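You operate a simulated robot arm through the tools that you are given. There is no shell and no other tool. Be economical: measure what you need, move in short steps, check, and stop when the job is done.

The job below is to be done with a simulated robot arm. You get a single attempt, and the scene is never put back.

TASK
Set the desk gauge's limit by the card, measure the blank and save.
Fine: press save once, lift the probe again and leave the table in; don't press zero; leave the card where it is.

It is judged by the outcome, as a careful person would: the job done as asked, and still so three seconds after it is handed in. It fails if anything else is knocked over, pushed out of place, dropped, spilled or broken.

THE ROBOT
A 6-joint arm with a two-finger parallel gripper, fixed in place. Base frame: the origin is at the foot of the arm, x ahead of it, y to its left, z up; the work surface is at about z = 0. Readings come in m, degrees, newtons and seconds.
With the tool pointing down near the work surface it reaches from about 0.12 to 0.5 m from the base axis. Its first joint turns from -72.0 to 72.0 degrees. Payload 0.65 kg.
Tool frame: the origin (TCP) lies between the finger pads and is the grasp point; the fingertips stand 0.025 m ahead of it; z points along the fingers, y is the line along which they close. The gripper opens to 0.076 m. The fingers are 0.018 m wide and 0.01 m thick; the gripper's body (0.036 by 0.078 m) begins 0.045 m behind the TCP.
Orientation is that of the tool frame in the base frame, as a unit quaternion [x, y, z, w]. With the fingers straight down and closing along the base's y, the tool's x points along the base's -x, its y along +y and its z along -z.

THE INTERFACE
- The arm moves only by the tool send_rows. Its argument "increments" is a list of rows, each a list of 6 numbers: the shift along the base's x, y, z in mm, then the turn, a rotation vector about the base's x, y, z in degrees. In form: [[tx, ty, tz, rx, ry, rz], ...]. A call has 1 to 12 rows; each row shifts and turns the commanded pose from where the row before left it. "grip" is the closure, from 0 (fully open) to 1 (shut), set as the call begins (left out, the last holds). A row lasts 0.2 s, in which the tool goes at most 0.05 m and 8.6 degrees; a call with a longer step from one row to the next is refused whole, and so is a gripper value outside its range. A pose out of reach is approached as far as the arm can. The call stops where the force on the tool passes 90 N (or 10 N more than at its start, if that is more) or the arm is blocked; 0.2 s more then pass. Each finger travels about 0.108 m/s and halts on what it meets, pressing with about 33 N; the grip force reading is that of the motor and also rises with nothing between the fingers. The clock runs only during rows and for 0.2 s after the last one: add rows that do not move to give the fingers time. It gives the time, the measured TCP pose, the force on the tool (base axes), the opening and the grip force at its end, in the units of the frame above (readings bear some noise), with the torque about the TCP (base axes, N m) and any sound that the robot's microphone picked up, and new pictures: "pictures" is both (left out), scene, wrist or none.
- Cameras (640 x 400 px; columns grow to the right, rows downward): "scene" is fixed at [0.0519, 0.2567, 0.4469]; the picture's right is [-0.89, -0.46, 0.00], its down [-0.16, 0.31, -0.94] and it looks along [0.43, -0.83, -0.35] (base axes); focal length 244 px, centre (320, 200). "wrist" rides on the gripper at [0.058, 0.011, -0.081] in the tool frame; the picture's right is [-0.18, 0.98, 0.00], its down [-0.75, -0.14, -0.64] and it looks along [-0.63, -0.12, 0.77] (tool axes); focal length 243 px, centre (320, 200). There is no depth. A picture from a camera that has moved, and an enlarged one, comes with that camera's place and axes in the base frame and with its lens. The place of the scene camera against the robot may be out by one fixed shift of up to 0.025 m in any direction.
- zoom(camera, box): a new picture of the part [left, top, right, bottom] of that camera's present view, enlarged. It takes no simulated time.
- close_job(): hands the job in; it is judged then, once.

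Work in short steps. Places have to be worked out from the pictures, the camera data and where the tool is seen: move nearer, look again, correct. Check each grasp and each placing, and mend what went wrong. You have 120 turns and 200 pictures in all, those below and enlarged ones among them. Open the gripper and draw the arm clear of the work before you hand the job in, unless the task says otherwise; then end with one line.

The tools are called after ">>>" as a command line: name --pt "numbers of a row" for each row, then --argument value for the rest, lists and objects as JSON in quotes. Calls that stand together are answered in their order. send_rows: Moves the arm, as the interface text tells. Its arguments: {"type":"object","properties":{"increments":{"type":"array","items":{"type":"array","items":{"type":"number"}}},"grip":{"type":"number"},"pictures":{"type":"string","enum":["both","scene","wrist","none"]}},"required":["increments"]} The other tools are called the same way: zoom (camera, box) takes an enlarged picture of a part of a camera's view; close_job () hands the job in.

At the start:

```text
time_s: 0.0
tcp_pos: [0.1863, -0.1975, 0.3511]
ee_rot: [0.0, 1.0, -0.002, 0.0]
force: [-0.1, 0.6, 0.2]
torque: [0.0, 0.02, -0.03]
width: 0.0759
finger_force: 0.0
```

scene: 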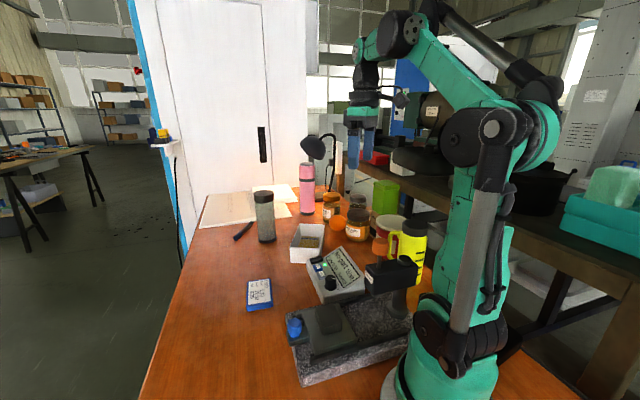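
wrist: 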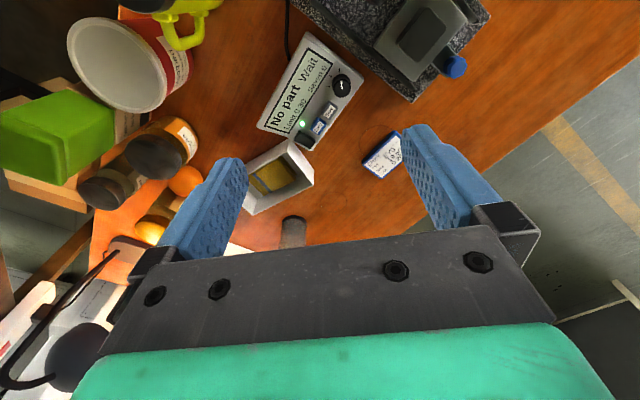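

I'll look closely at the gauge, card and tray first.

>>> zoom --camera "scene" --box '[230, 220, 450, 390]'

>>> zoom --camera "wrist" --box '[240, 0, 500, 200]'

>>> zoom --camera "scene" --box '[240, 240, 340, 320]'

```text
2.35 times, centred on (340, 305) of scene
camera zoom: at [0.0519, 0.2567, 0.4469], right [-0.89, -0.46, 0.0], down [-0.16, 0.31, -0.94], along [0.43, -0.83, -0.35], focal length 575 px, centre (273, -47)
```

zoom: 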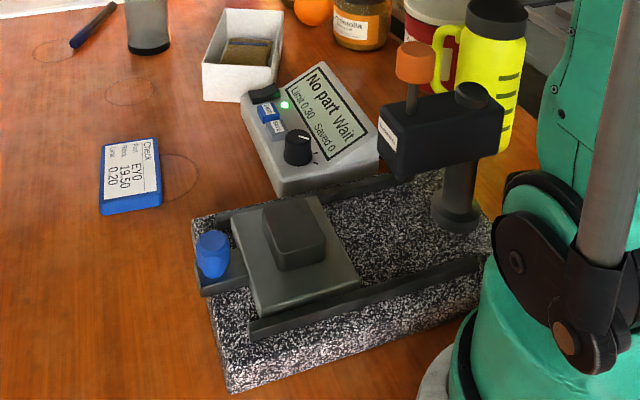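

```text
2.00 times, centred on (370, 100) of wrist
camera zoom: at [0.1294, -0.1864, 0.4319], right [0.18, 0.98, 0.0], down [0.75, -0.14, 0.64], along [0.63, -0.12, -0.77], focal length 485 px, centre (220, 400)
```

zoom: 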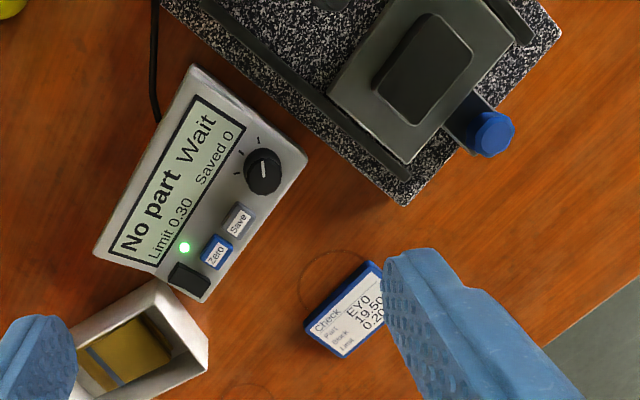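

```text
5.00 times, centred on (290, 280) of scene
camera zoom: at [0.0519, 0.2567, 0.4469], right [-0.89, -0.46, 0.0], down [-0.16, 0.31, -0.94], along [0.43, -0.83, -0.35], focal length 1222 px, centre (470, -200)
```

zoom: 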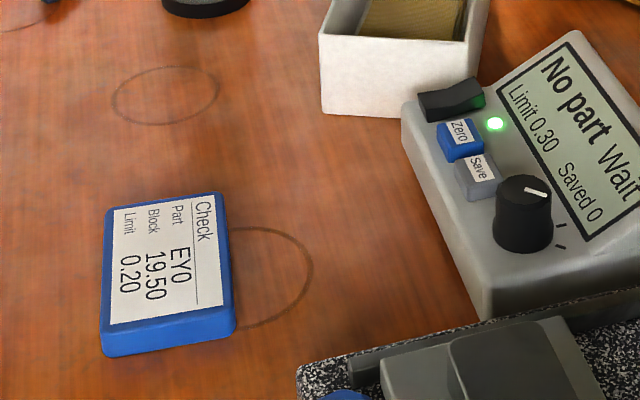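

The card asks for limit 0.20 and the gauge shows 0.30. I'll move up and turn the wrist to look over the gauge stand from its open side.

>>> send_rows --pt "10 18 0 0 0 -8.5" --pt "10 18 0 0 0 -8.5" --pt "10 18 0 0 0 -8.5" --pt "10 18 0 0 0 -8.5" --pt "10 18 0 0 0 -8.5" --pt "10 18 0 0 0 -8.5" --pt "10 18 0 0 0 -8.5" --pt "10 18 0 0 0 -8.5" --pt "5 18 0 0 0 -8.5" --pt "5 18 0 0 0 -8.5" --pictures "both"

```text
time_s: 2.2
tcp_pos: [0.2756, -0.0182, 0.3502]
ee_rot: [0.677, 0.736, -0.001, -0.001]
force: [-0.8, -0.2, -0.4]
torque: [0.01, -0.02, 0.0]
width: 0.0759
finger_force: 0.1
camera wrist: at [0.2842, 0.0413, 0.432], right [0.99, -0.1, 0.0], down [-0.08, -0.76, 0.64], along [-0.07, -0.64, -0.77], focal length 243 px, centre (320, 200)
```

scene: 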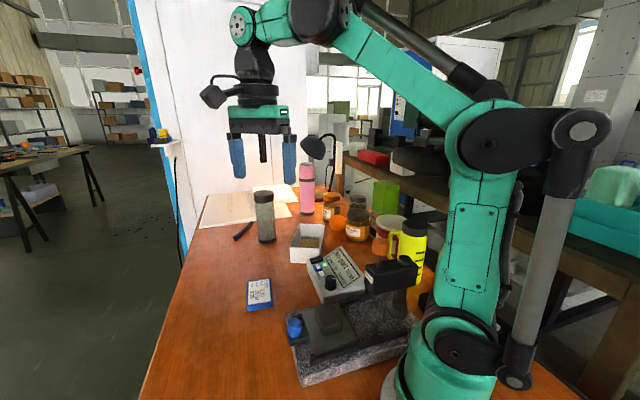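
wrist: 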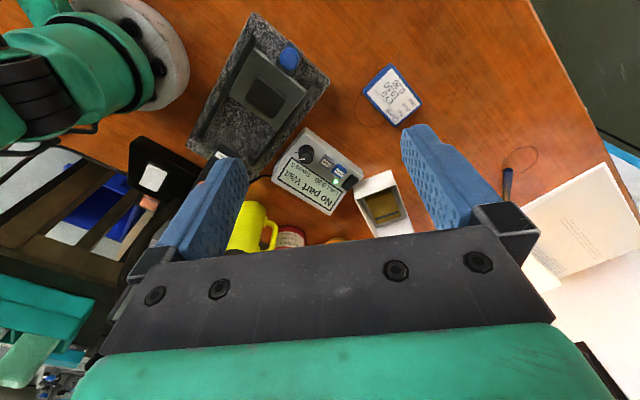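

>>> zoom --camera "wrist" --box '[180, 0, 440, 240]'

>>> zoom --camera "wrist" --box '[260, 110, 380, 220]'

```text
1.67 times, centred on (310, 120) of wrist
camera zoom: at [0.2842, 0.0413, 0.432], right [0.99, -0.1, 0.0], down [-0.08, -0.76, 0.64], along [-0.07, -0.64, -0.77], focal length 404 px, centre (337, 333)
```

zoom: 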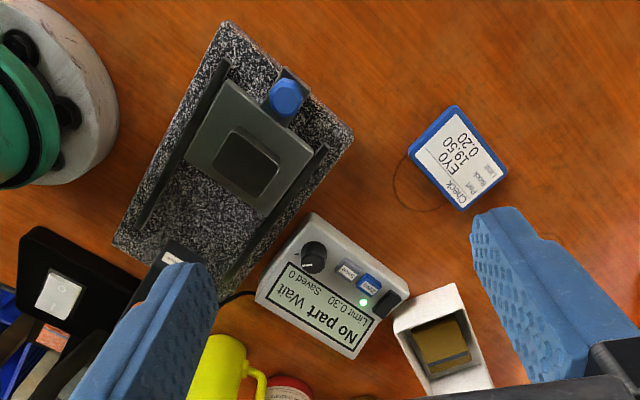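

```text
3.64 times, centred on (320, 165) of wrist
camera zoom: at [0.2842, 0.0413, 0.432], right [0.99, -0.1, 0.0], down [-0.08, -0.76, 0.64], along [-0.07, -0.64, -0.77], focal length 882 px, centre (320, 327)
```

zoom: 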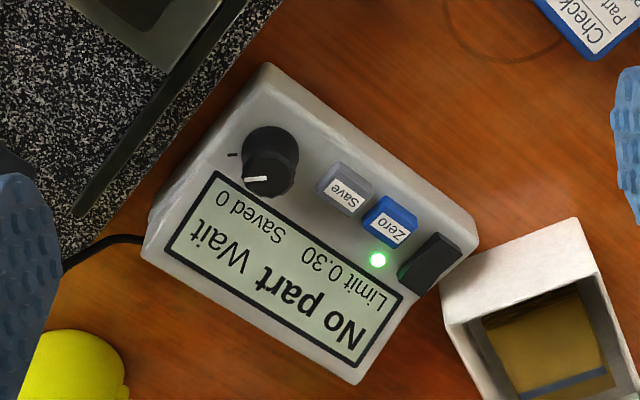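

Need to know which object is the blank: I'll look closer at the white tray's contents.

>>> send_rows --pt "25 -35 -25 0 0 0" --pt "25 -35 -25 0 0 0" --pt "25 -35 -25 0 0 0" --pt "20 -25 -25 0 0 0" --pt "0 0 0 0 0 0" --pictures "wrist"

>>> zoom --camera "scene" --box '[280, 215, 340, 265]'

>>> zoom --camera "scene" --box '[280, 250, 420, 370]'

```text
time_s: 3.4
tcp_pos: [0.3733, -0.147, 0.2532]
ee_rot: [0.675, 0.738, -0.001, 0.0]
force: [0.5, -0.3, 0.8]
torque: [-0.03, 0.0, -0.01]
width: 0.0762
finger_force: 0.1
camera wrist: at [0.3792, -0.0881, 0.3333], right [1.0, -0.1, 0.0], down [-0.07, -0.76, 0.64], along [-0.06, -0.64, -0.77], focal length 243 px, centre (320, 200)
```

wrist: 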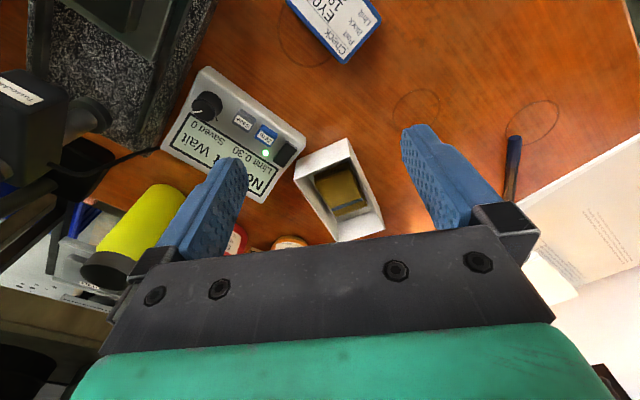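

```text
8.00 times, centred on (310, 240) of scene
camera zoom: at [0.052, 0.2566, 0.4469], right [-0.89, -0.46, 0.0], down [-0.16, 0.31, -0.94], along [0.43, -0.83, -0.35], focal length 1954 px, centre (400, -120)
```

zoom: 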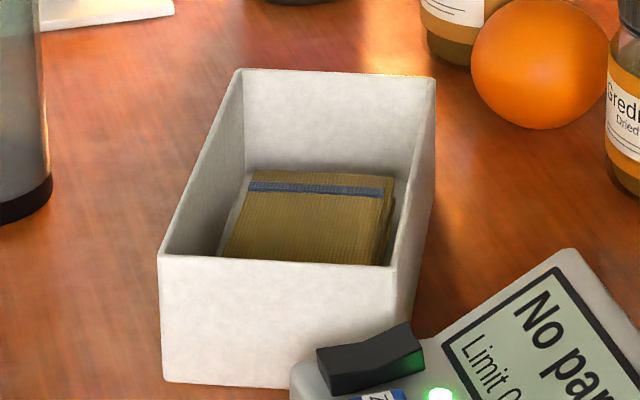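

```text
3.33 times, centred on (350, 310) of scene
camera zoom: at [0.052, 0.2566, 0.4469], right [-0.89, -0.46, 0.0], down [-0.16, 0.31, -0.94], along [0.43, -0.83, -0.35], focal length 814 px, centre (220, -167)
```

zoom: 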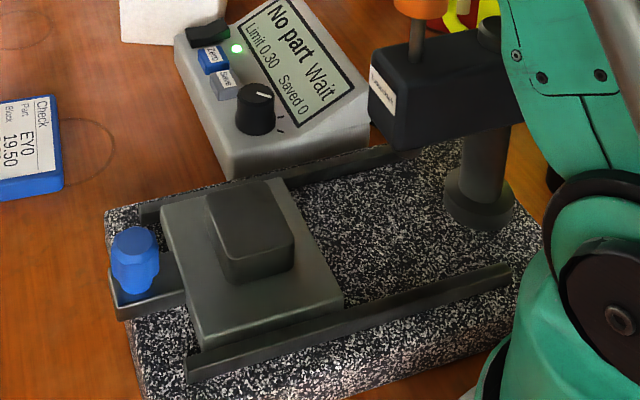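

The tray holds only a folded cloth, so the dark block on the slide table is the blank. Now a lower view of the gauge and stand from the front.

>>> send_rows --pt "-12 24 -20 0 0 -8" --pt "-12 24 -20 0 0 -8" --pt "-12 24 -20 0 0 -8" --pt "-12 24 -20 0 0 -8" --pt "0 0 0 0 0 0" --pictures "wrist"

>>> zoom --camera "wrist" --box '[220, 60, 420, 220]'

>>> zoom --camera "scene" --box '[350, 220, 430, 310]'

```text
time_s: 4.6
tcp_pos: [0.3245, -0.0523, 0.1711]
ee_rot: [0.853, 0.522, -0.001, 0.0]
force: [-0.6, -0.2, 0.6]
torque: [0.0, -0.03, 0.03]
width: 0.076
finger_force: 0.0
camera wrist: at [0.3616, -0.0048, 0.2519], right [0.79, -0.61, 0.0], down [-0.47, -0.61, 0.64], along [-0.39, -0.51, -0.77], focal length 243 px, centre (320, 200)
```

wrist: 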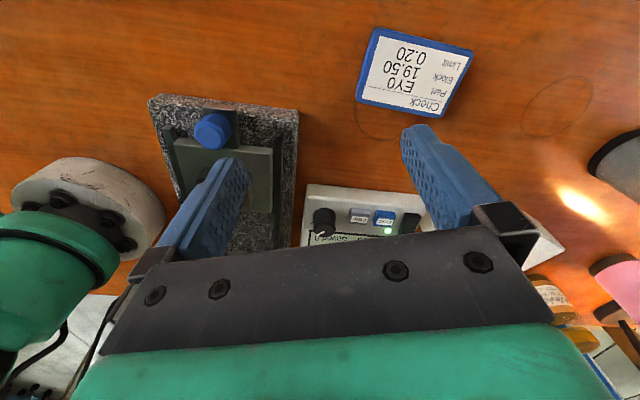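

```text
2.50 times, centred on (320, 140) of wrist
camera zoom: at [0.3616, -0.0048, 0.2519], right [0.79, -0.61, 0.0], down [-0.47, -0.61, 0.64], along [-0.39, -0.51, -0.77], focal length 606 px, centre (320, 350)
```

zoom: 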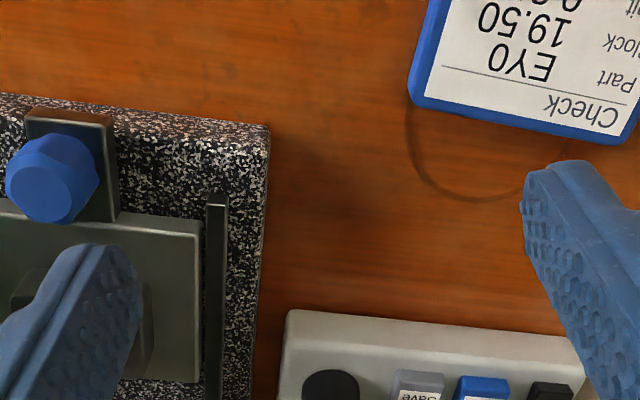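

```text
4.44 times, centred on (390, 265) of scene
camera zoom: at [0.0519, 0.2567, 0.4469], right [-0.89, -0.46, 0.0], down [-0.16, 0.31, -0.94], along [0.43, -0.83, -0.35], focal length 1086 px, centre (9, -89)
```

zoom: 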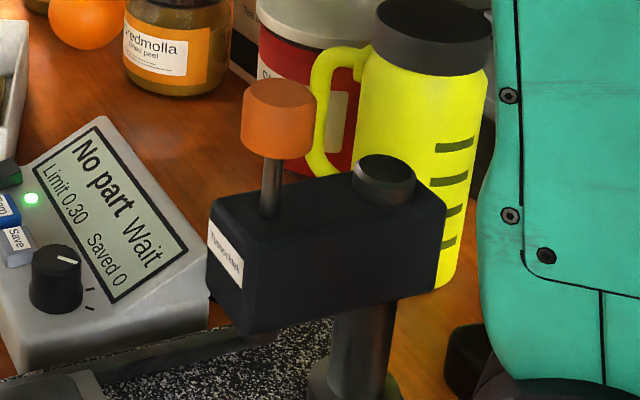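

The unit and stand are both about 45° yawed; slide direction ≈ (-0.71,-0.71). I'll align the tool yaw, and move over the limit dial (≈(0.235,-0.173), z≈0.046) to look closely.

>>> send_rows --pt "-8 -10 10 0 0 -7.3" --pt "-10 -10 0 0 0 0" --pt "-5 -10 0 0 0 0" --pt "0 -10 0 0 0 0" --pt "0 0 0 0 0 0" --pictures "wrist"

>>> zoom --camera "wrist" --box '[240, 90, 440, 250]'

```text
time_s: 5.8
tcp_pos: [0.2992, -0.0915, 0.1811]
ee_rot: [0.884, 0.467, -0.001, -0.002]
force: [0.3, 0.4, 0.3]
torque: [0.0, 0.02, 0.0]
width: 0.0761
finger_force: 0.0
camera wrist: at [0.3438, -0.0497, 0.2618], right [0.71, -0.71, 0.0], down [-0.54, -0.54, 0.64], along [-0.45, -0.45, -0.77], focal length 243 px, centre (320, 200)
```

wrist: 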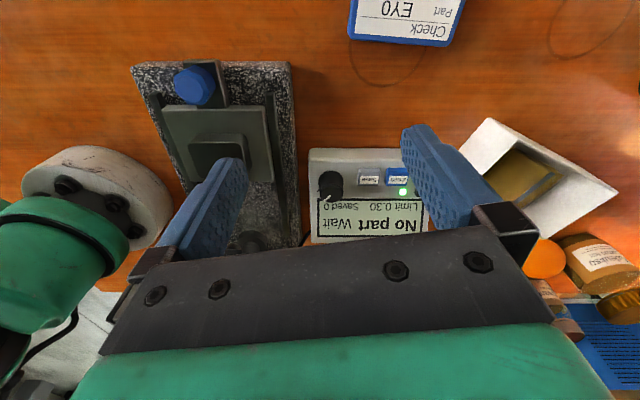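

```text
2.50 times, centred on (340, 170) of wrist
camera zoom: at [0.3438, -0.0497, 0.2618], right [0.71, -0.71, 0.0], down [-0.54, -0.54, 0.64], along [-0.45, -0.45, -0.77], focal length 606 px, centre (270, 275)
```

zoom: 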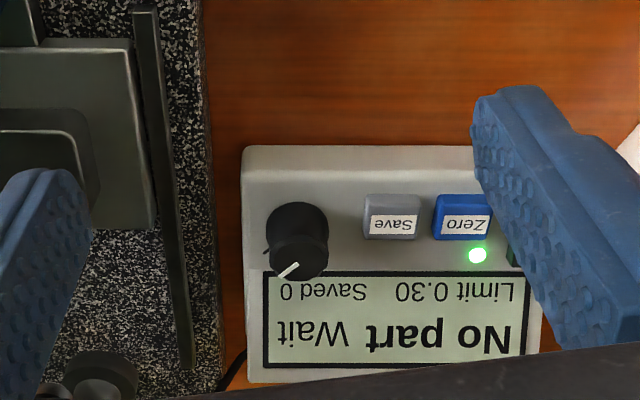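

Everything is now square to the view; dial pointer stands at the middle tick (0.30). I'll tilt the tool ~22° to match the sloping panel, narrow the fingers to ~42 mm and stop above the dial.

>>> send_rows --pt "-12 -17 -20 -5.2 5.2 0" --pt "-12 -17 -20 -5.2 5.2 0" --pt "-12 -17 -20 -5.2 5.2 0" --pt "-11 -16 -18 0 0 0" --pt "0 0 0 0 0 0" --grip 0.45

>>> zoom --camera "wrist" --box '[220, 120, 420, 260]'

>>> zoom --camera "scene" --box '[280, 200, 400, 300]'

```text
time_s: 7.0
tcp_pos: [0.2537, -0.1568, 0.1037]
ee_rot: [0.868, 0.459, -0.182, 0.055]
force: [0.5, 0.3, 0.8]
torque: [0.0, -0.01, 0.01]
width: 0.042
finger_force: 0.0
camera wrist: at [0.3151, -0.0968, 0.1567], right [0.71, -0.71, 0.0], down [-0.33, -0.33, 0.88], along [-0.62, -0.63, -0.47], focal length 243 px, centre (320, 200)
```

scene: 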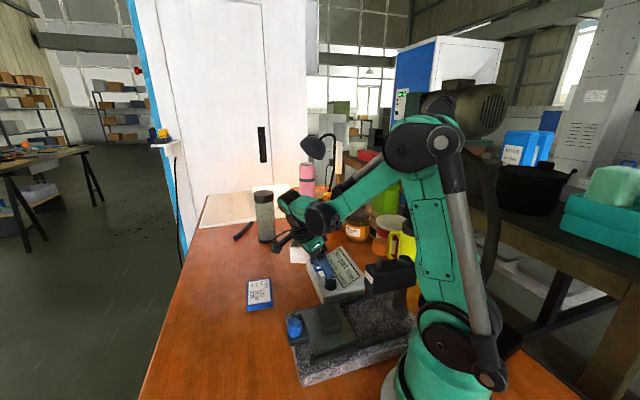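
wrist: 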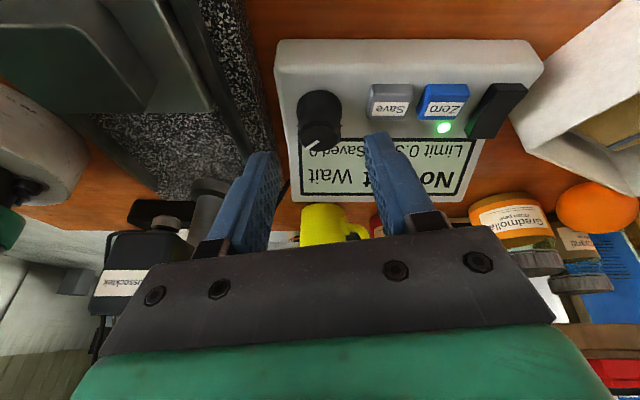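

```text
2.86 times, centred on (320, 190) of wrist
camera zoom: at [0.3151, -0.0968, 0.1567], right [0.71, -0.71, 0.0], down [-0.33, -0.33, 0.88], along [-0.62, -0.63, -0.47], focal length 693 px, centre (320, 229)
```

zoom: 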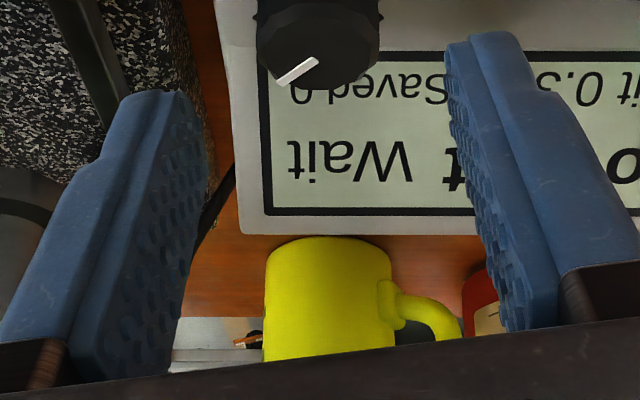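

```text
4.00 times, centred on (340, 250) of scene
camera zoom: at [0.0519, 0.2567, 0.4469], right [-0.89, -0.46, 0.0], down [-0.16, 0.31, -0.94], along [0.43, -0.83, -0.35], focal length 977 px, centre (240, 0)
```

zoom: 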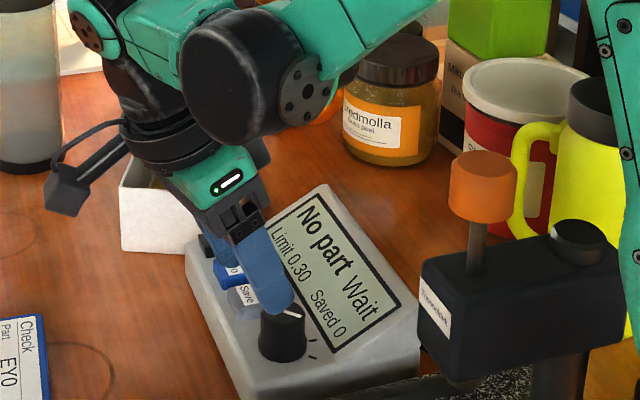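

The dial cap sits at ≈(0.234,-0.177,0.046), centred between the fingers. I descend along the tool axis around it.

>>> send_rows --pt "-5 -5 -14 0 0 0" --pt "-5 -5 -14 0 0 0" --pt "-4 -4 -10 0 0 0" --pt "-3 -3 -9 0 0 0" --pt "0 0 0 0 0 0"

>>> zoom --camera "wrist" --box '[220, 100, 420, 240]'

>>> zoom --camera "scene" --box '[290, 230, 380, 310]'

```text
time_s: 8.1
tcp_pos: [0.2381, -0.1743, 0.0594]
ee_rot: [0.867, 0.459, -0.183, 0.059]
force: [0.5, 8.1, 31.3]
torque: [-0.25, -0.56, 0.1]
width: 0.0372
finger_force: 0.0
heard: click
stopped in row 5: the force on the tool passed its limit at 119 N (the readings are from after the stop); the commanded pose is now the measured one
camera wrist: at [0.2991, -0.1137, 0.112], right [0.71, -0.71, 0.0], down [-0.33, -0.33, 0.88], along [-0.62, -0.63, -0.47], focal length 243 px, centre (320, 200)
```

scene: 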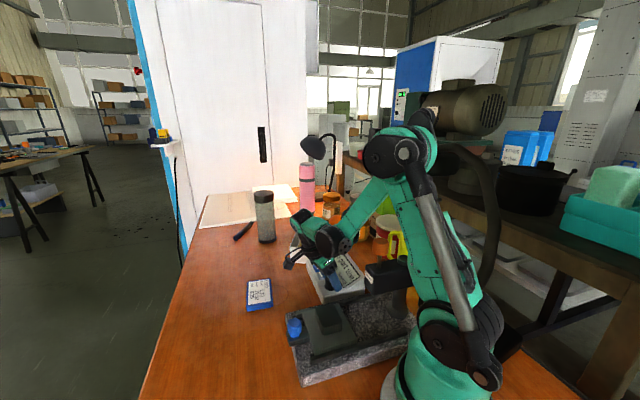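
wrist: 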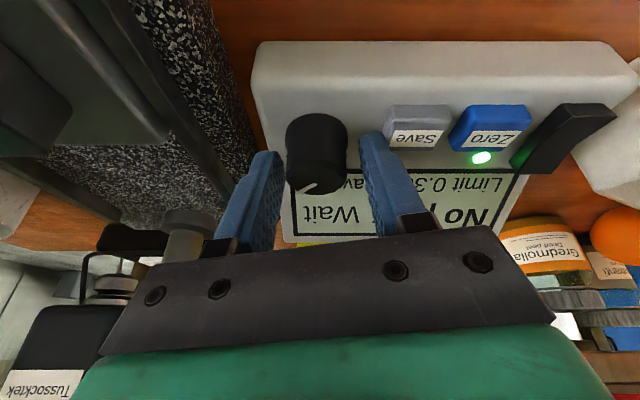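

```text
2.86 times, centred on (320, 170) of wrist
camera zoom: at [0.2991, -0.1137, 0.112], right [0.71, -0.71, 0.0], down [-0.33, -0.33, 0.88], along [-0.62, -0.63, -0.47], focal length 693 px, centre (320, 286)
```

zoom: 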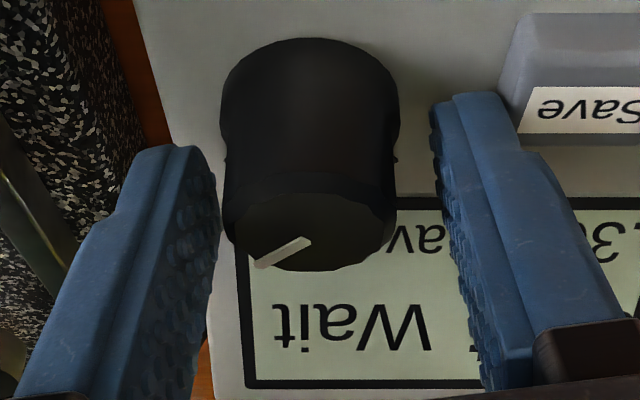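

```text
5.00 times, centred on (335, 270) of scene
camera zoom: at [0.0519, 0.2567, 0.4468], right [-0.89, -0.46, 0.0], down [-0.16, 0.31, -0.94], along [0.43, -0.83, -0.35], focal length 1222 px, centre (245, -150)
```

zoom: 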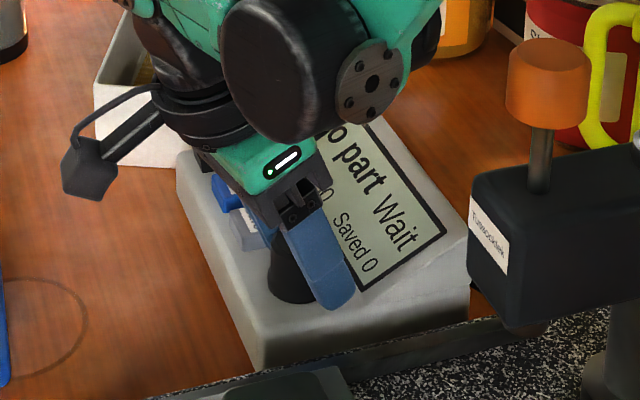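

Tips touched the panel with the dial centred between the fingers. I back off ~4 mm and check the display before gripping.

>>> send_rows --pt "1 1 4 0 0 0" --pt "0 0 0 0 0 0" --pictures "none"

>>> zoom --camera "wrist" --box '[220, 60, 640, 270]'

```text
time_s: 8.7
tcp_pos: [0.2376, -0.1732, 0.0645]
ee_rot: [0.868, 0.458, -0.184, 0.057]
force: [-4.3, 2.8, -1.6]
torque: [0.11, 0.11, -0.05]
width: 0.0385
finger_force: 0.0
```

```text
1.52 times, centred on (430, 165) of wrist
camera zoom: at [0.2996, -0.1131, 0.116], right [0.71, -0.71, 0.0], down [-0.33, -0.33, 0.88], along [-0.62, -0.63, -0.47], focal length 370 px, centre (152, 253)
```

zoom: 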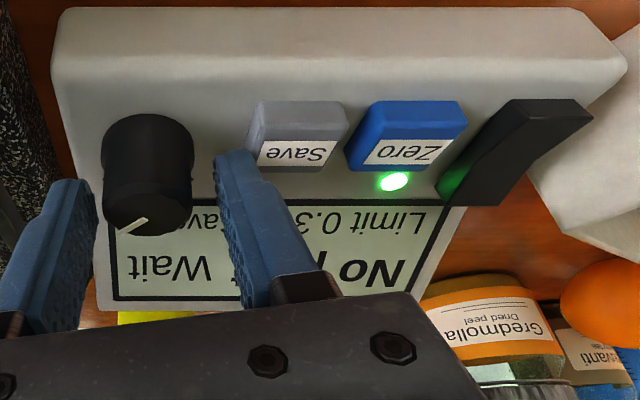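

Now close on the dial.

>>> send_rows --pt "0 0 0 0 0 0" --pt "0 0 0 0 0 0" --pt "0 0 0 0 0 0" --grip 1.0 --pictures "wrist"

>>> zoom --camera "wrist" --box '[240, 90, 480, 250]'

```text
time_s: 9.4
tcp_pos: [0.2379, -0.1737, 0.0619]
ee_rot: [0.868, 0.458, -0.184, 0.058]
force: [-5.2, 7.7, 6.9]
torque: [-0.15, -0.26, -0.02]
width: 0.0278
finger_force: 42.5
camera wrist: at [0.2996, -0.1131, 0.1161], right [0.71, -0.71, 0.0], down [-0.33, -0.33, 0.88], along [-0.62, -0.63, -0.47], focal length 243 px, centre (320, 200)
```

wrist: 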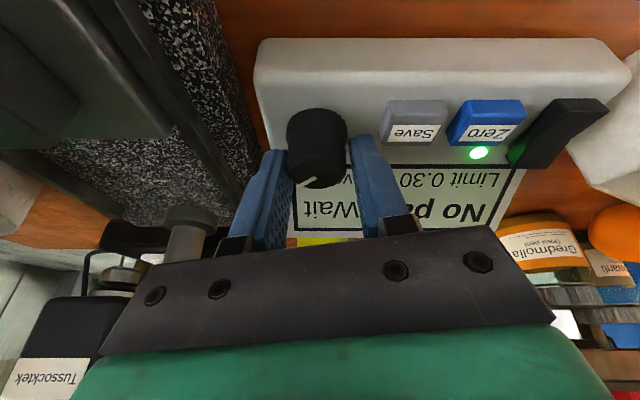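

```text
2.50 times, centred on (360, 170) of wrist
camera zoom: at [0.2996, -0.1131, 0.1161], right [0.71, -0.71, 0.0], down [-0.33, -0.33, 0.88], along [-0.62, -0.63, -0.47], focal length 606 px, centre (220, 275)
```

zoom: 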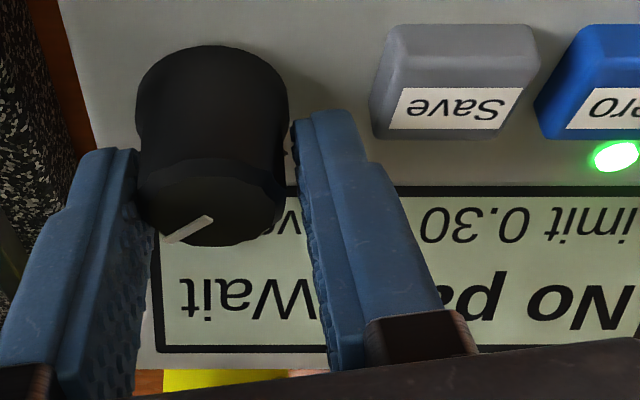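

Dial held (27.8 mm). Turn it 17° counter-clockwise about the panel normal and read the display.

>>> send_rows --pt "0 0 0 2.25 2.25 7.9" --pt "0 0 0 2.25 2.25 7.9" --pt "0 0 0 0 0 0" --pictures "wrist"

>>> zoom --camera "wrist" --box '[240, 90, 480, 250]'

```text
time_s: 10.2
tcp_pos: [0.2377, -0.1744, 0.064]
ee_rot: [0.79, 0.584, -0.187, 0.033]
force: [22.5, -5.8, 7.4]
torque: [-1.04, -0.87, 0.03]
width: 0.0294
finger_force: 43.4
camera wrist: at [0.2863, -0.1027, 0.1172], right [0.87, -0.48, -0.1], down [-0.15, -0.46, 0.87], along [-0.47, -0.74, -0.48], focal length 243 px, centre (320, 200)
```

wrist: 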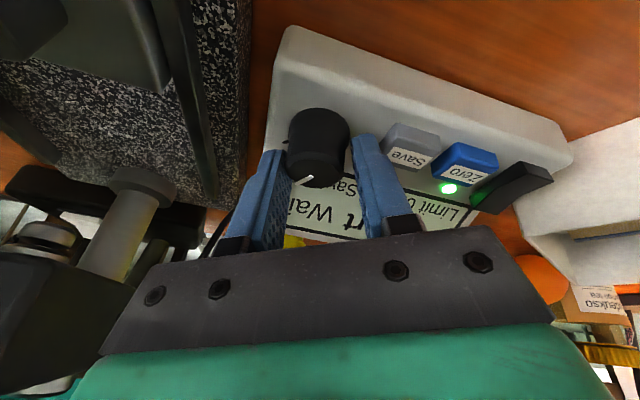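

```text
2.50 times, centred on (360, 170) of wrist
camera zoom: at [0.2863, -0.1027, 0.1172], right [0.87, -0.48, -0.1], down [-0.15, -0.46, 0.87], along [-0.47, -0.74, -0.48], focal length 606 px, centre (220, 275)
```

zoom: 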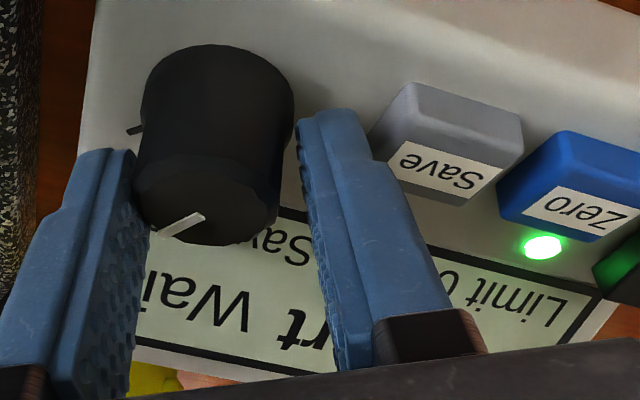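

>>> zoom --camera "scene" --box '[290, 230, 380, 310]'

```text
5.00 times, centred on (335, 270) of scene
camera zoom: at [0.0519, 0.2567, 0.4468], right [-0.89, -0.46, 0.0], down [-0.16, 0.31, -0.94], along [0.43, -0.83, -0.35], focal length 1222 px, centre (245, -150)
```

zoom: 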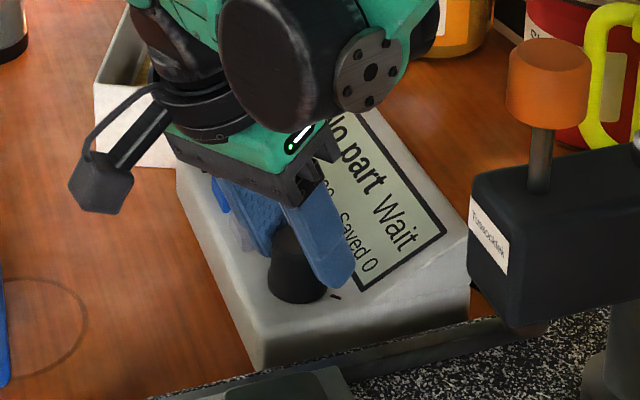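

Dial follows the fingers. Continue another ~17°.

>>> send_rows --pt "0 0 0 2.25 2.25 7.9" --pt "0 0 0 2.25 2.25 7.9" --pt "0 0 0 0 0 0" --pictures "wrist"

>>> zoom --camera "wrist" --box '[240, 90, 480, 250]'

```text
time_s: 11.1
tcp_pos: [0.2419, -0.1758, 0.0651]
ee_rot: [0.694, 0.695, -0.188, 0.008]
force: [47.0, -5.9, 40.3]
torque: [-0.8, -1.92, 0.04]
width: 0.0315
finger_force: 44.0
camera wrist: at [0.2707, -0.0964, 0.1198], right [0.96, -0.21, -0.2], down [0.05, -0.54, 0.84], along [-0.28, -0.81, -0.51], focal length 243 px, centre (320, 200)
```

wrist: 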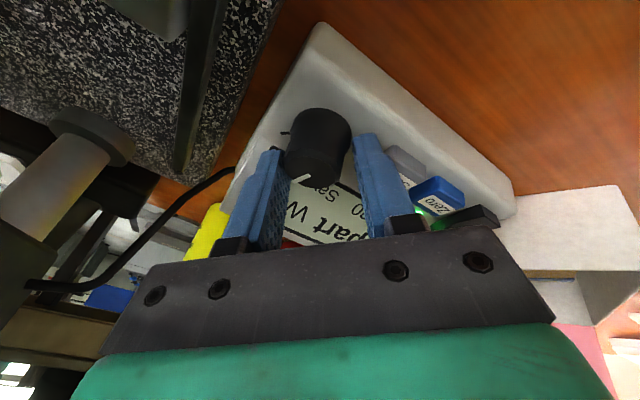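

```text
2.50 times, centred on (360, 170) of wrist
camera zoom: at [0.2707, -0.0964, 0.1198], right [0.96, -0.21, -0.2], down [0.05, -0.54, 0.84], along [-0.28, -0.81, -0.51], focal length 606 px, centre (220, 275)
```

zoom: 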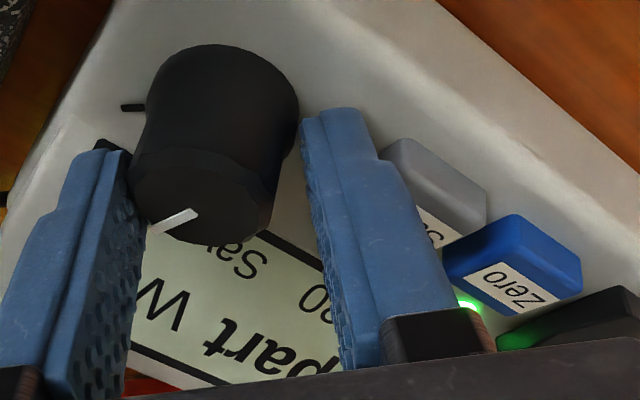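

The sideways force is growing: the dial's axis appears vertical (cap ellipse fits a vertical axis), so my tilt is wedging it. I release gently and lift off to redo it upright.

>>> send_rows --pt "0 0 0 0 0 0" --pt "0 0 0 0 0 0" --pt "5 5 18 0 0 0" --pt "6 6 22 0 0 0" --pt "8 8 28 0 0 0" --grip 0.47 --pictures "wrist"

>>> zoom --camera "wrist" --box '[220, 40, 540, 240]'

>>> zoom --camera "scene" --box '[290, 230, 380, 310]'

```text
time_s: 12.2
tcp_pos: [0.2579, -0.1552, 0.1326]
ee_rot: [0.696, 0.693, -0.191, 0.002]
force: [0.0, -1.2, -0.2]
torque: [0.0, 0.0, -0.02]
width: 0.0403
finger_force: 0.0
camera wrist: at [0.2891, -0.0776, 0.1881], right [0.95, -0.22, -0.21], down [0.06, -0.55, 0.84], along [-0.29, -0.81, -0.51], focal length 243 px, centre (320, 200)
```

wrist: 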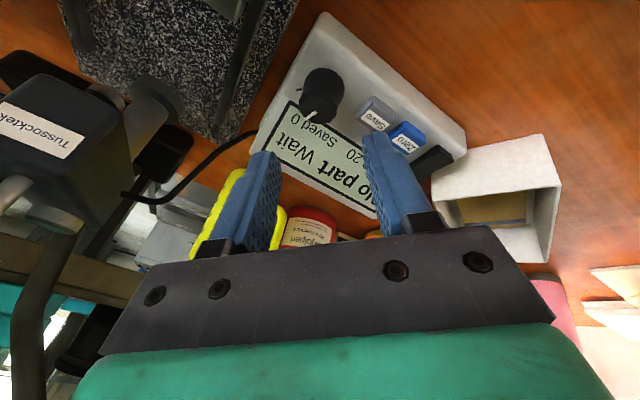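

```text
2.00 times, centred on (380, 140) of wrist
camera zoom: at [0.2891, -0.0776, 0.1881], right [0.95, -0.22, -0.21], down [0.06, -0.55, 0.84], along [-0.29, -0.81, -0.51], focal length 485 px, centre (200, 320)
```

zoom: 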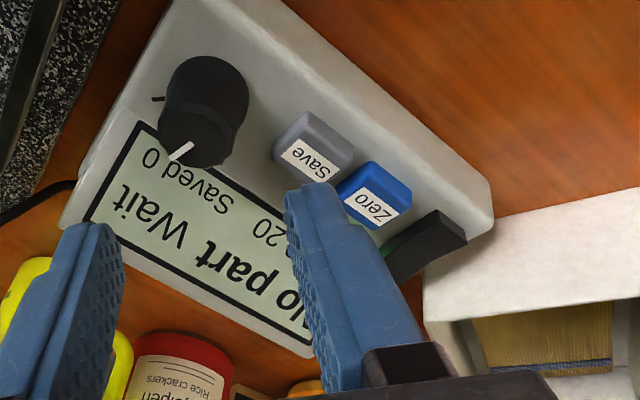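

```text
5.00 times, centred on (335, 270) of scene
camera zoom: at [0.0519, 0.2567, 0.4469], right [-0.89, -0.46, 0.0], down [-0.16, 0.31, -0.94], along [0.43, -0.83, -0.35], focal length 1222 px, centre (245, -150)
```

zoom: 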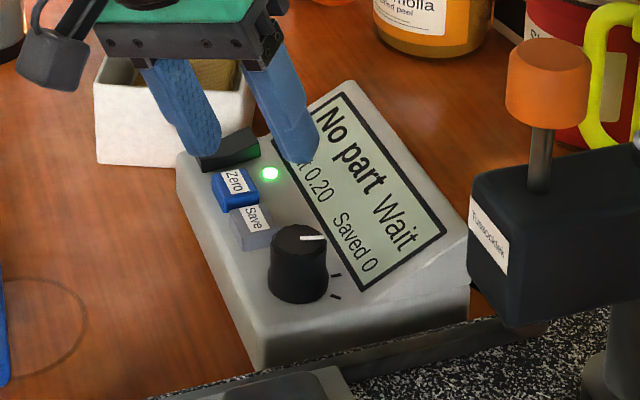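

Display now shows Limit 0.20. Straighten the tool upright, restore yaw, and go above the blue table knob with fingers open wider.

>>> send_rows --pt "0 10 10 5.2 -5.2 0" --pt "0 20 5 5.2 -5.2 0" --pt "-3 30 0 5.2 -5.2 0" --pt "-5 30 0 0 0 -8.5" --pt "-5 30 0 0 0 -8.5" --pt "-5 20 0 0 0 -8.5" --pt "0 0 0 0 0 -8.5" --pt "0 0 0 0 0 0" --grip 0.2 --pictures "wrist"

>>> zoom --camera "scene" --box '[280, 230, 420, 350]'

```text
time_s: 14.1
tcp_pos: [0.2395, -0.0142, 0.1469]
ee_rot: [0.885, 0.466, 0.001, 0.001]
force: [-0.7, 0.3, 0.9]
torque: [0.04, -0.03, 0.03]
width: 0.0607
finger_force: 0.0
camera wrist: at [0.2822, 0.0279, 0.2273], right [0.71, -0.71, 0.0], down [-0.54, -0.54, 0.64], along [-0.45, -0.46, -0.76], focal length 243 px, centre (320, 200)
```

wrist: 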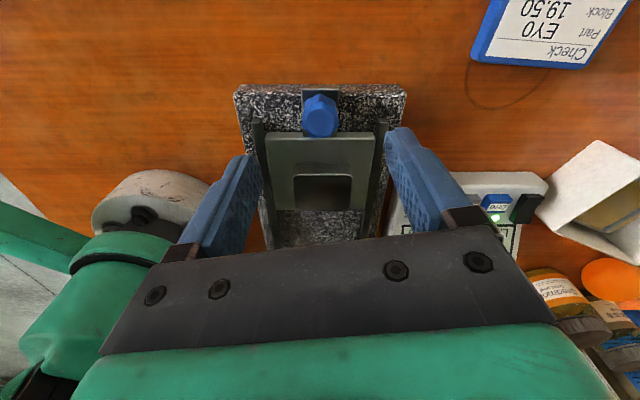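

```text
3.33 times, centred on (350, 290) of scene
camera zoom: at [0.0519, 0.2567, 0.4469], right [-0.89, -0.46, 0.0], down [-0.16, 0.31, -0.94], along [0.43, -0.83, -0.35], focal length 814 px, centre (220, -100)
```

zoom: 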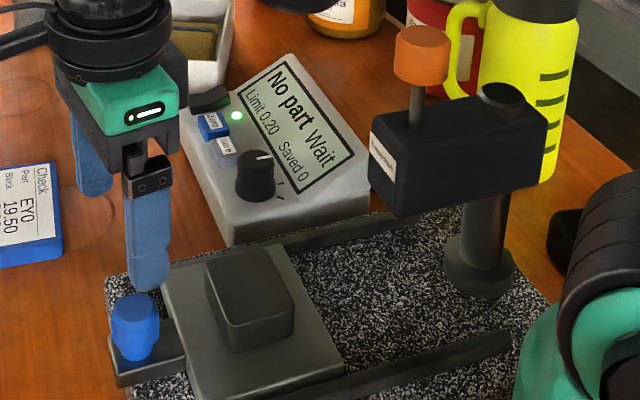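

Limit 0.20 confirmed. Blue knob at ≈(0.238,-0.019); descend over it and grip.

>>> send_rows --pt "-1 -2 -25 0 0 0" --pt "-1 -2 -25 0 0 0" --pt "0 0 -19 0 0 0" --pt "0 0 -10 0 0 0" --pt "0 0 0 0 0 0" --pictures "wrist"

>>> zoom --camera "scene" --box '[260, 260, 400, 380]'

```text
time_s: 15.2
tcp_pos: [0.2379, -0.0191, 0.0667]
ee_rot: [0.884, 0.467, 0.0, 0.002]
force: [0.4, -0.8, 0.8]
torque: [-0.01, 0.01, -0.02]
width: 0.0609
finger_force: 0.1
camera wrist: at [0.2804, 0.0239, 0.1469], right [0.71, -0.71, 0.0], down [-0.54, -0.54, 0.64], along [-0.45, -0.46, -0.76], focal length 243 px, centre (320, 200)
```

wrist: 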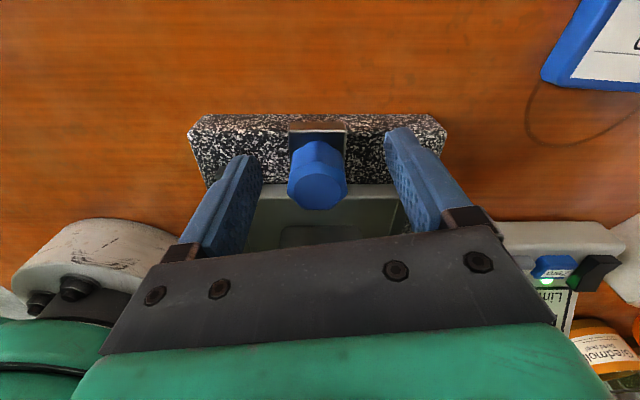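

```text
3.33 times, centred on (330, 320) of scene
camera zoom: at [0.0519, 0.2567, 0.4469], right [-0.89, -0.46, 0.0], down [-0.16, 0.31, -0.94], along [0.43, -0.83, -0.35], focal length 814 px, centre (287, -200)
```

zoom: 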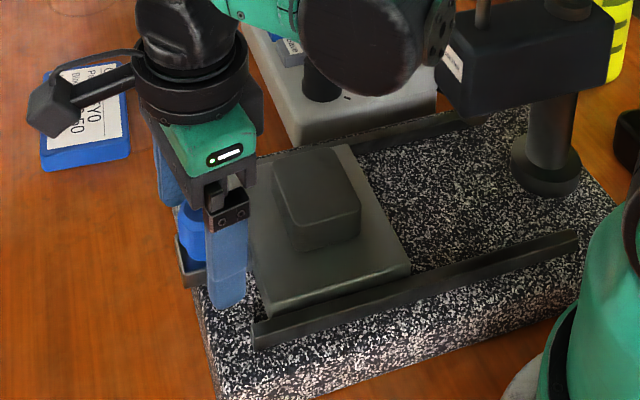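

Fingers straddle the knob. Close.

>>> send_rows --pt "0 0 0 0 0 0" --pt "0 0 0 0 0 0" --pt "0 0 0 0 0 0" --grip 1.0 --pictures "none"

```text
time_s: 16.1
tcp_pos: [0.2372, -0.0181, 0.0662]
ee_rot: [0.884, 0.467, 0.0, 0.001]
force: [-22.1, 18.0, -8.8]
torque: [0.43, 0.55, -0.92]
width: 0.0312
finger_force: 44.4
```

Gripped (31 mm), with a slight side load; relieve it and slide the table in gently ~50 mm.

>>> send_rows --pt "-1.5 1.5 0 0 0 0" --pt "-6 -6 0 0 0 0" --pt "-7 -7 0 0 0 0" --pt "-7 -7 0 0 0 0" --pt "-7 -7 0 0 0 0" --pt "-7 -7 0 0 0 0" --pt "0 0 0 0 0 0"

>>> zoom --camera "scene" --box '[280, 230, 420, 350]'

```text
time_s: 17.6
tcp_pos: [0.2029, -0.051, 0.0676]
ee_rot: [0.884, 0.467, 0.0, 0.004]
force: [14.6, -14.3, 0.1]
torque: [0.58, -0.52, -0.17]
width: 0.025
finger_force: 40.6
camera wrist: at [0.2455, -0.0088, 0.1475], right [0.71, -0.71, 0.01], down [-0.54, -0.54, 0.64], along [-0.45, -0.46, -0.76], focal length 243 px, centre (320, 200)
```

scene: 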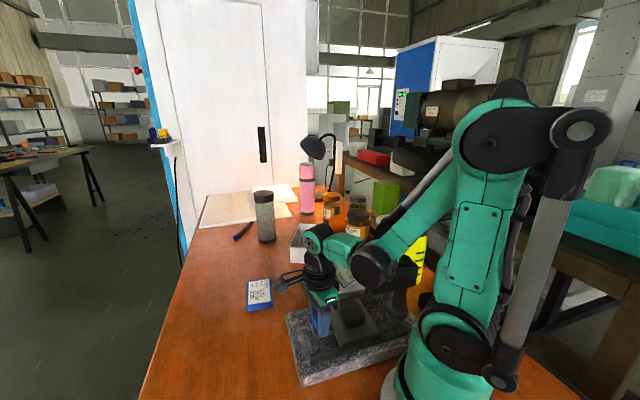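
wrist: 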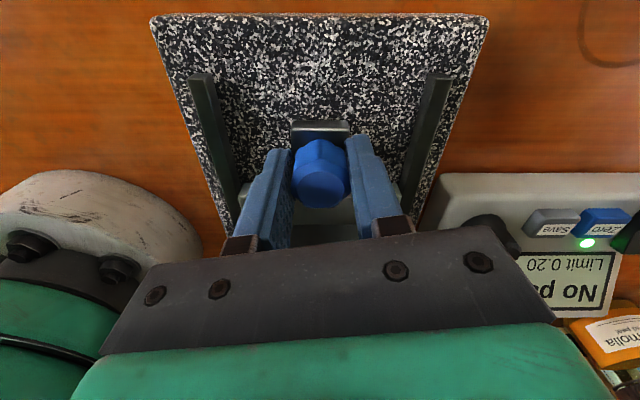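

```text
3.33 times, centred on (350, 290) of scene
camera zoom: at [0.052, 0.2566, 0.4469], right [-0.89, -0.46, 0.0], down [-0.16, 0.31, -0.94], along [0.43, -0.83, -0.35], focal length 814 px, centre (220, -100)
```

zoom: 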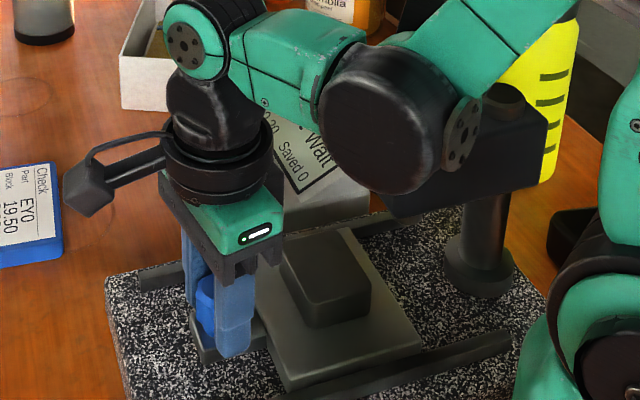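

Table is moving freely. Continue in smaller steps while watching the arm's clearance to the probe head.

>>> send_rows --pt "-5 -5 0 0 0 0" --pt "-5 -5 0 0 0 0" --pt "-5 -5 0 0 0 0" --pt "0 0 0 0 0 0" --pictures "wrist"

>>> zoom --camera "scene" --box '[280, 200, 440, 350]'

```text
time_s: 18.6
tcp_pos: [0.1871, -0.066, 0.0671]
ee_rot: [0.884, 0.467, 0.0, 0.004]
force: [20.2, -20.5, -20.5]
torque: [0.45, 0.15, 0.02]
width: 0.0247
finger_force: 40.2
camera wrist: at [0.2306, -0.0235, 0.1475], right [0.71, -0.71, 0.01], down [-0.54, -0.54, 0.64], along [-0.45, -0.46, -0.76], focal length 243 px, centre (320, 200)
```

wrist: 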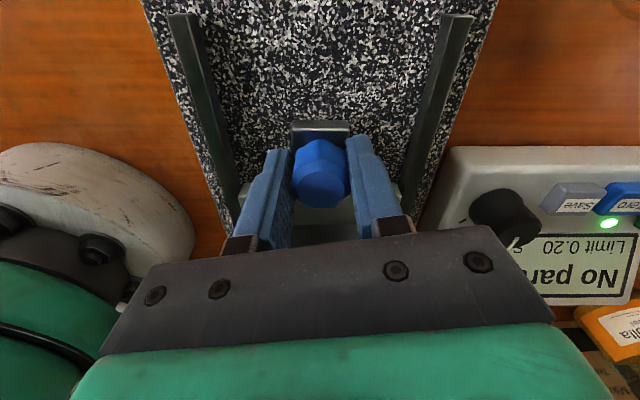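

```text
2.67 times, centred on (360, 275) of scene
camera zoom: at [0.052, 0.2566, 0.4469], right [-0.89, -0.46, 0.0], down [-0.16, 0.31, -0.94], along [0.43, -0.83, -0.35], focal length 652 px, centre (213, 0)
```

zoom: 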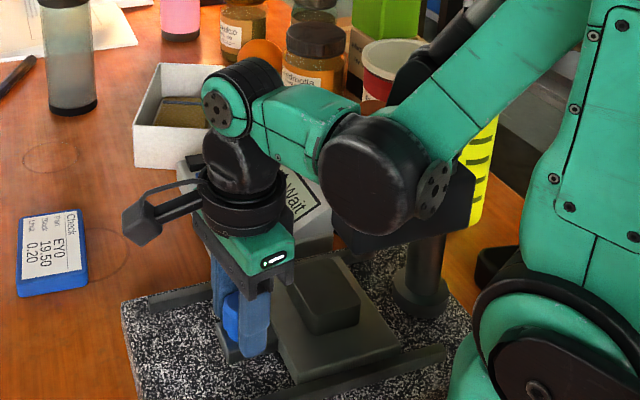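

Estimated clearances to the head (>25 mm) look OK. Continue with small steps, relieving side load.

>>> send_rows --pt "1 -1 1 0 0 0" --pt "-4 -4 0 0 0 0" --pt "-4 -4 0 0 0 0" --pt "0 0 0 0 0 0" --pictures "none"

>>> zoom --camera "scene" --box '[300, 220, 420, 340]'

```text
time_s: 19.6
tcp_pos: [0.1794, -0.0745, 0.0683]
ee_rot: [0.884, 0.468, 0.0, 0.002]
force: [-4.2, 4.5, -8.7]
torque: [0.48, -0.15, -0.09]
width: 0.0246
finger_force: 40.5
```

```text
3.33 times, centred on (360, 280) of scene
camera zoom: at [0.0519, 0.2567, 0.4469], right [-0.89, -0.46, 0.0], down [-0.16, 0.31, -0.94], along [0.43, -0.83, -0.35], focal length 814 px, centre (187, -67)
```

zoom: 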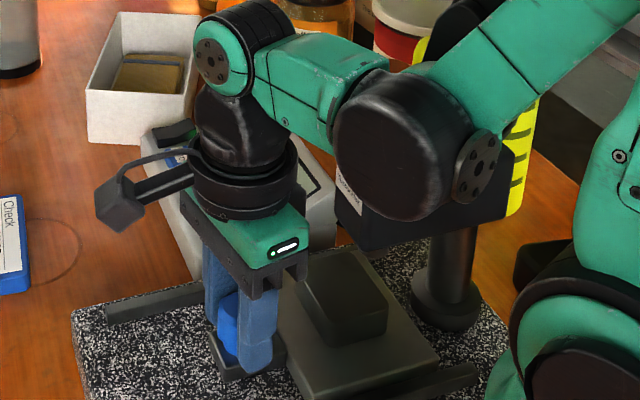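

>>> send_rows --pt "-3 -3 0 0 0 0" --pt "-3 -3 0 0 0 0" --pt "0 0 0 0 0 0" --pictures "none"

>>> zoom --camera "scene" --box '[300, 220, 420, 340]'

>>> zoom --camera "wrist" --box '[160, 0, 640, 300]'

```text
time_s: 20.4
tcp_pos: [0.1735, -0.0805, 0.0688]
ee_rot: [0.884, 0.468, -0.001, 0.002]
force: [-4.7, 5.3, -35.1]
torque: [0.28, 0.01, -0.12]
width: 0.0244
finger_force: 40.1
```

```text
3.33 times, centred on (360, 280) of scene
camera zoom: at [0.052, 0.2566, 0.4469], right [-0.89, -0.46, 0.0], down [-0.16, 0.31, -0.94], along [0.43, -0.83, -0.35], focal length 814 px, centre (187, -67)
```

zoom: 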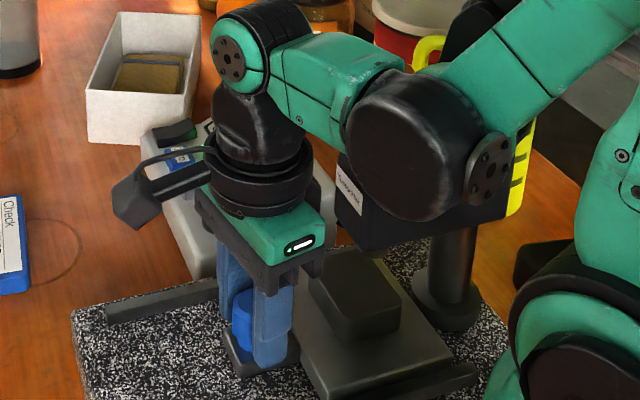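

```text
1.33 times, centred on (400, 150) of wrist
camera zoom: at [0.2165, -0.0381, 0.1491], right [0.71, -0.71, 0.0], down [-0.54, -0.54, 0.64], along [-0.45, -0.46, -0.76], focal length 324 px, centre (213, 267)
```

zoom: 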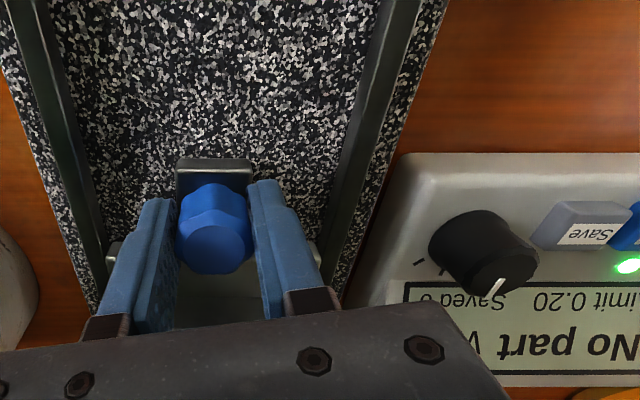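

>>> send_rows --pt "-2 -2 -1.5 0 0 0" --pt "-3 -3 0 0 0 0" --pt "0 0 0 0 0 0" --pictures "none"

>>> zoom --camera "scene" --box '[300, 220, 420, 340]'

```text
time_s: 21.2
tcp_pos: [0.1681, -0.0853, 0.0668]
ee_rot: [0.884, 0.468, 0.0, 0.001]
force: [-5.6, 29.7, 47.4]
torque: [0.18, 0.81, -0.26]
width: 0.0246
finger_force: 40.7
```

```text
3.33 times, centred on (360, 280) of scene
camera zoom: at [0.0519, 0.2567, 0.4469], right [-0.89, -0.46, 0.0], down [-0.16, 0.31, -0.94], along [0.43, -0.83, -0.35], focal length 814 px, centre (187, -67)
```

zoom: 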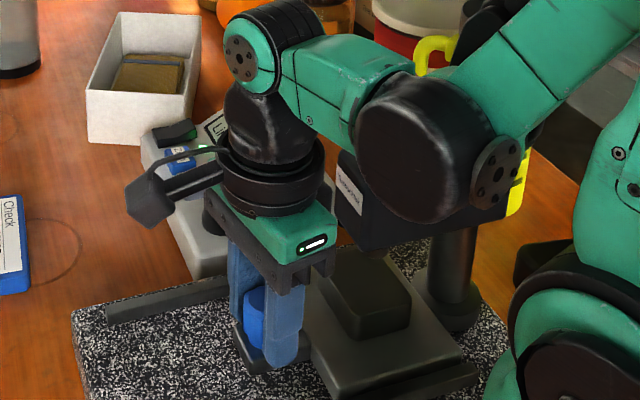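

>>> send_rows --pt "0 0 0.8 0 0 0" --pt "-2.5 -2.5 0 0 0 0" --pt "0 0 0 0 0 0" --pictures "none"

>>> zoom --camera "scene" --box '[330, 250, 420, 340]'

```text
time_s: 22.1
tcp_pos: [0.168, -0.0875, 0.0676]
ee_rot: [0.884, 0.468, 0.003, 0.001]
force: [9.0, 37.4, -0.1]
torque: [0.36, -0.02, -0.18]
width: 0.0244
finger_force: 40.8
```

```text
4.44 times, centred on (375, 295) of scene
camera zoom: at [0.052, 0.2567, 0.4469], right [-0.89, -0.46, 0.0], down [-0.16, 0.31, -0.94], along [0.43, -0.83, -0.35], focal length 1086 px, centre (76, -222)
```

zoom: 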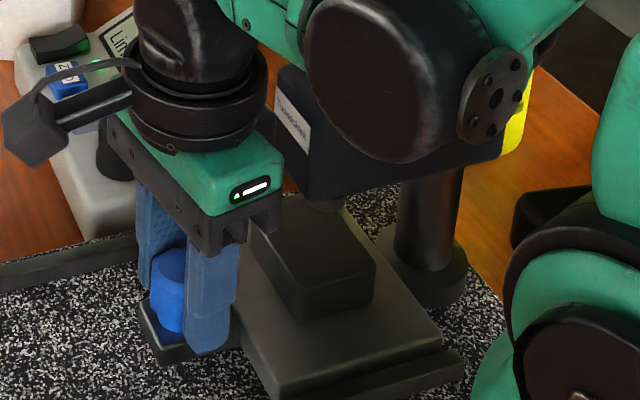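

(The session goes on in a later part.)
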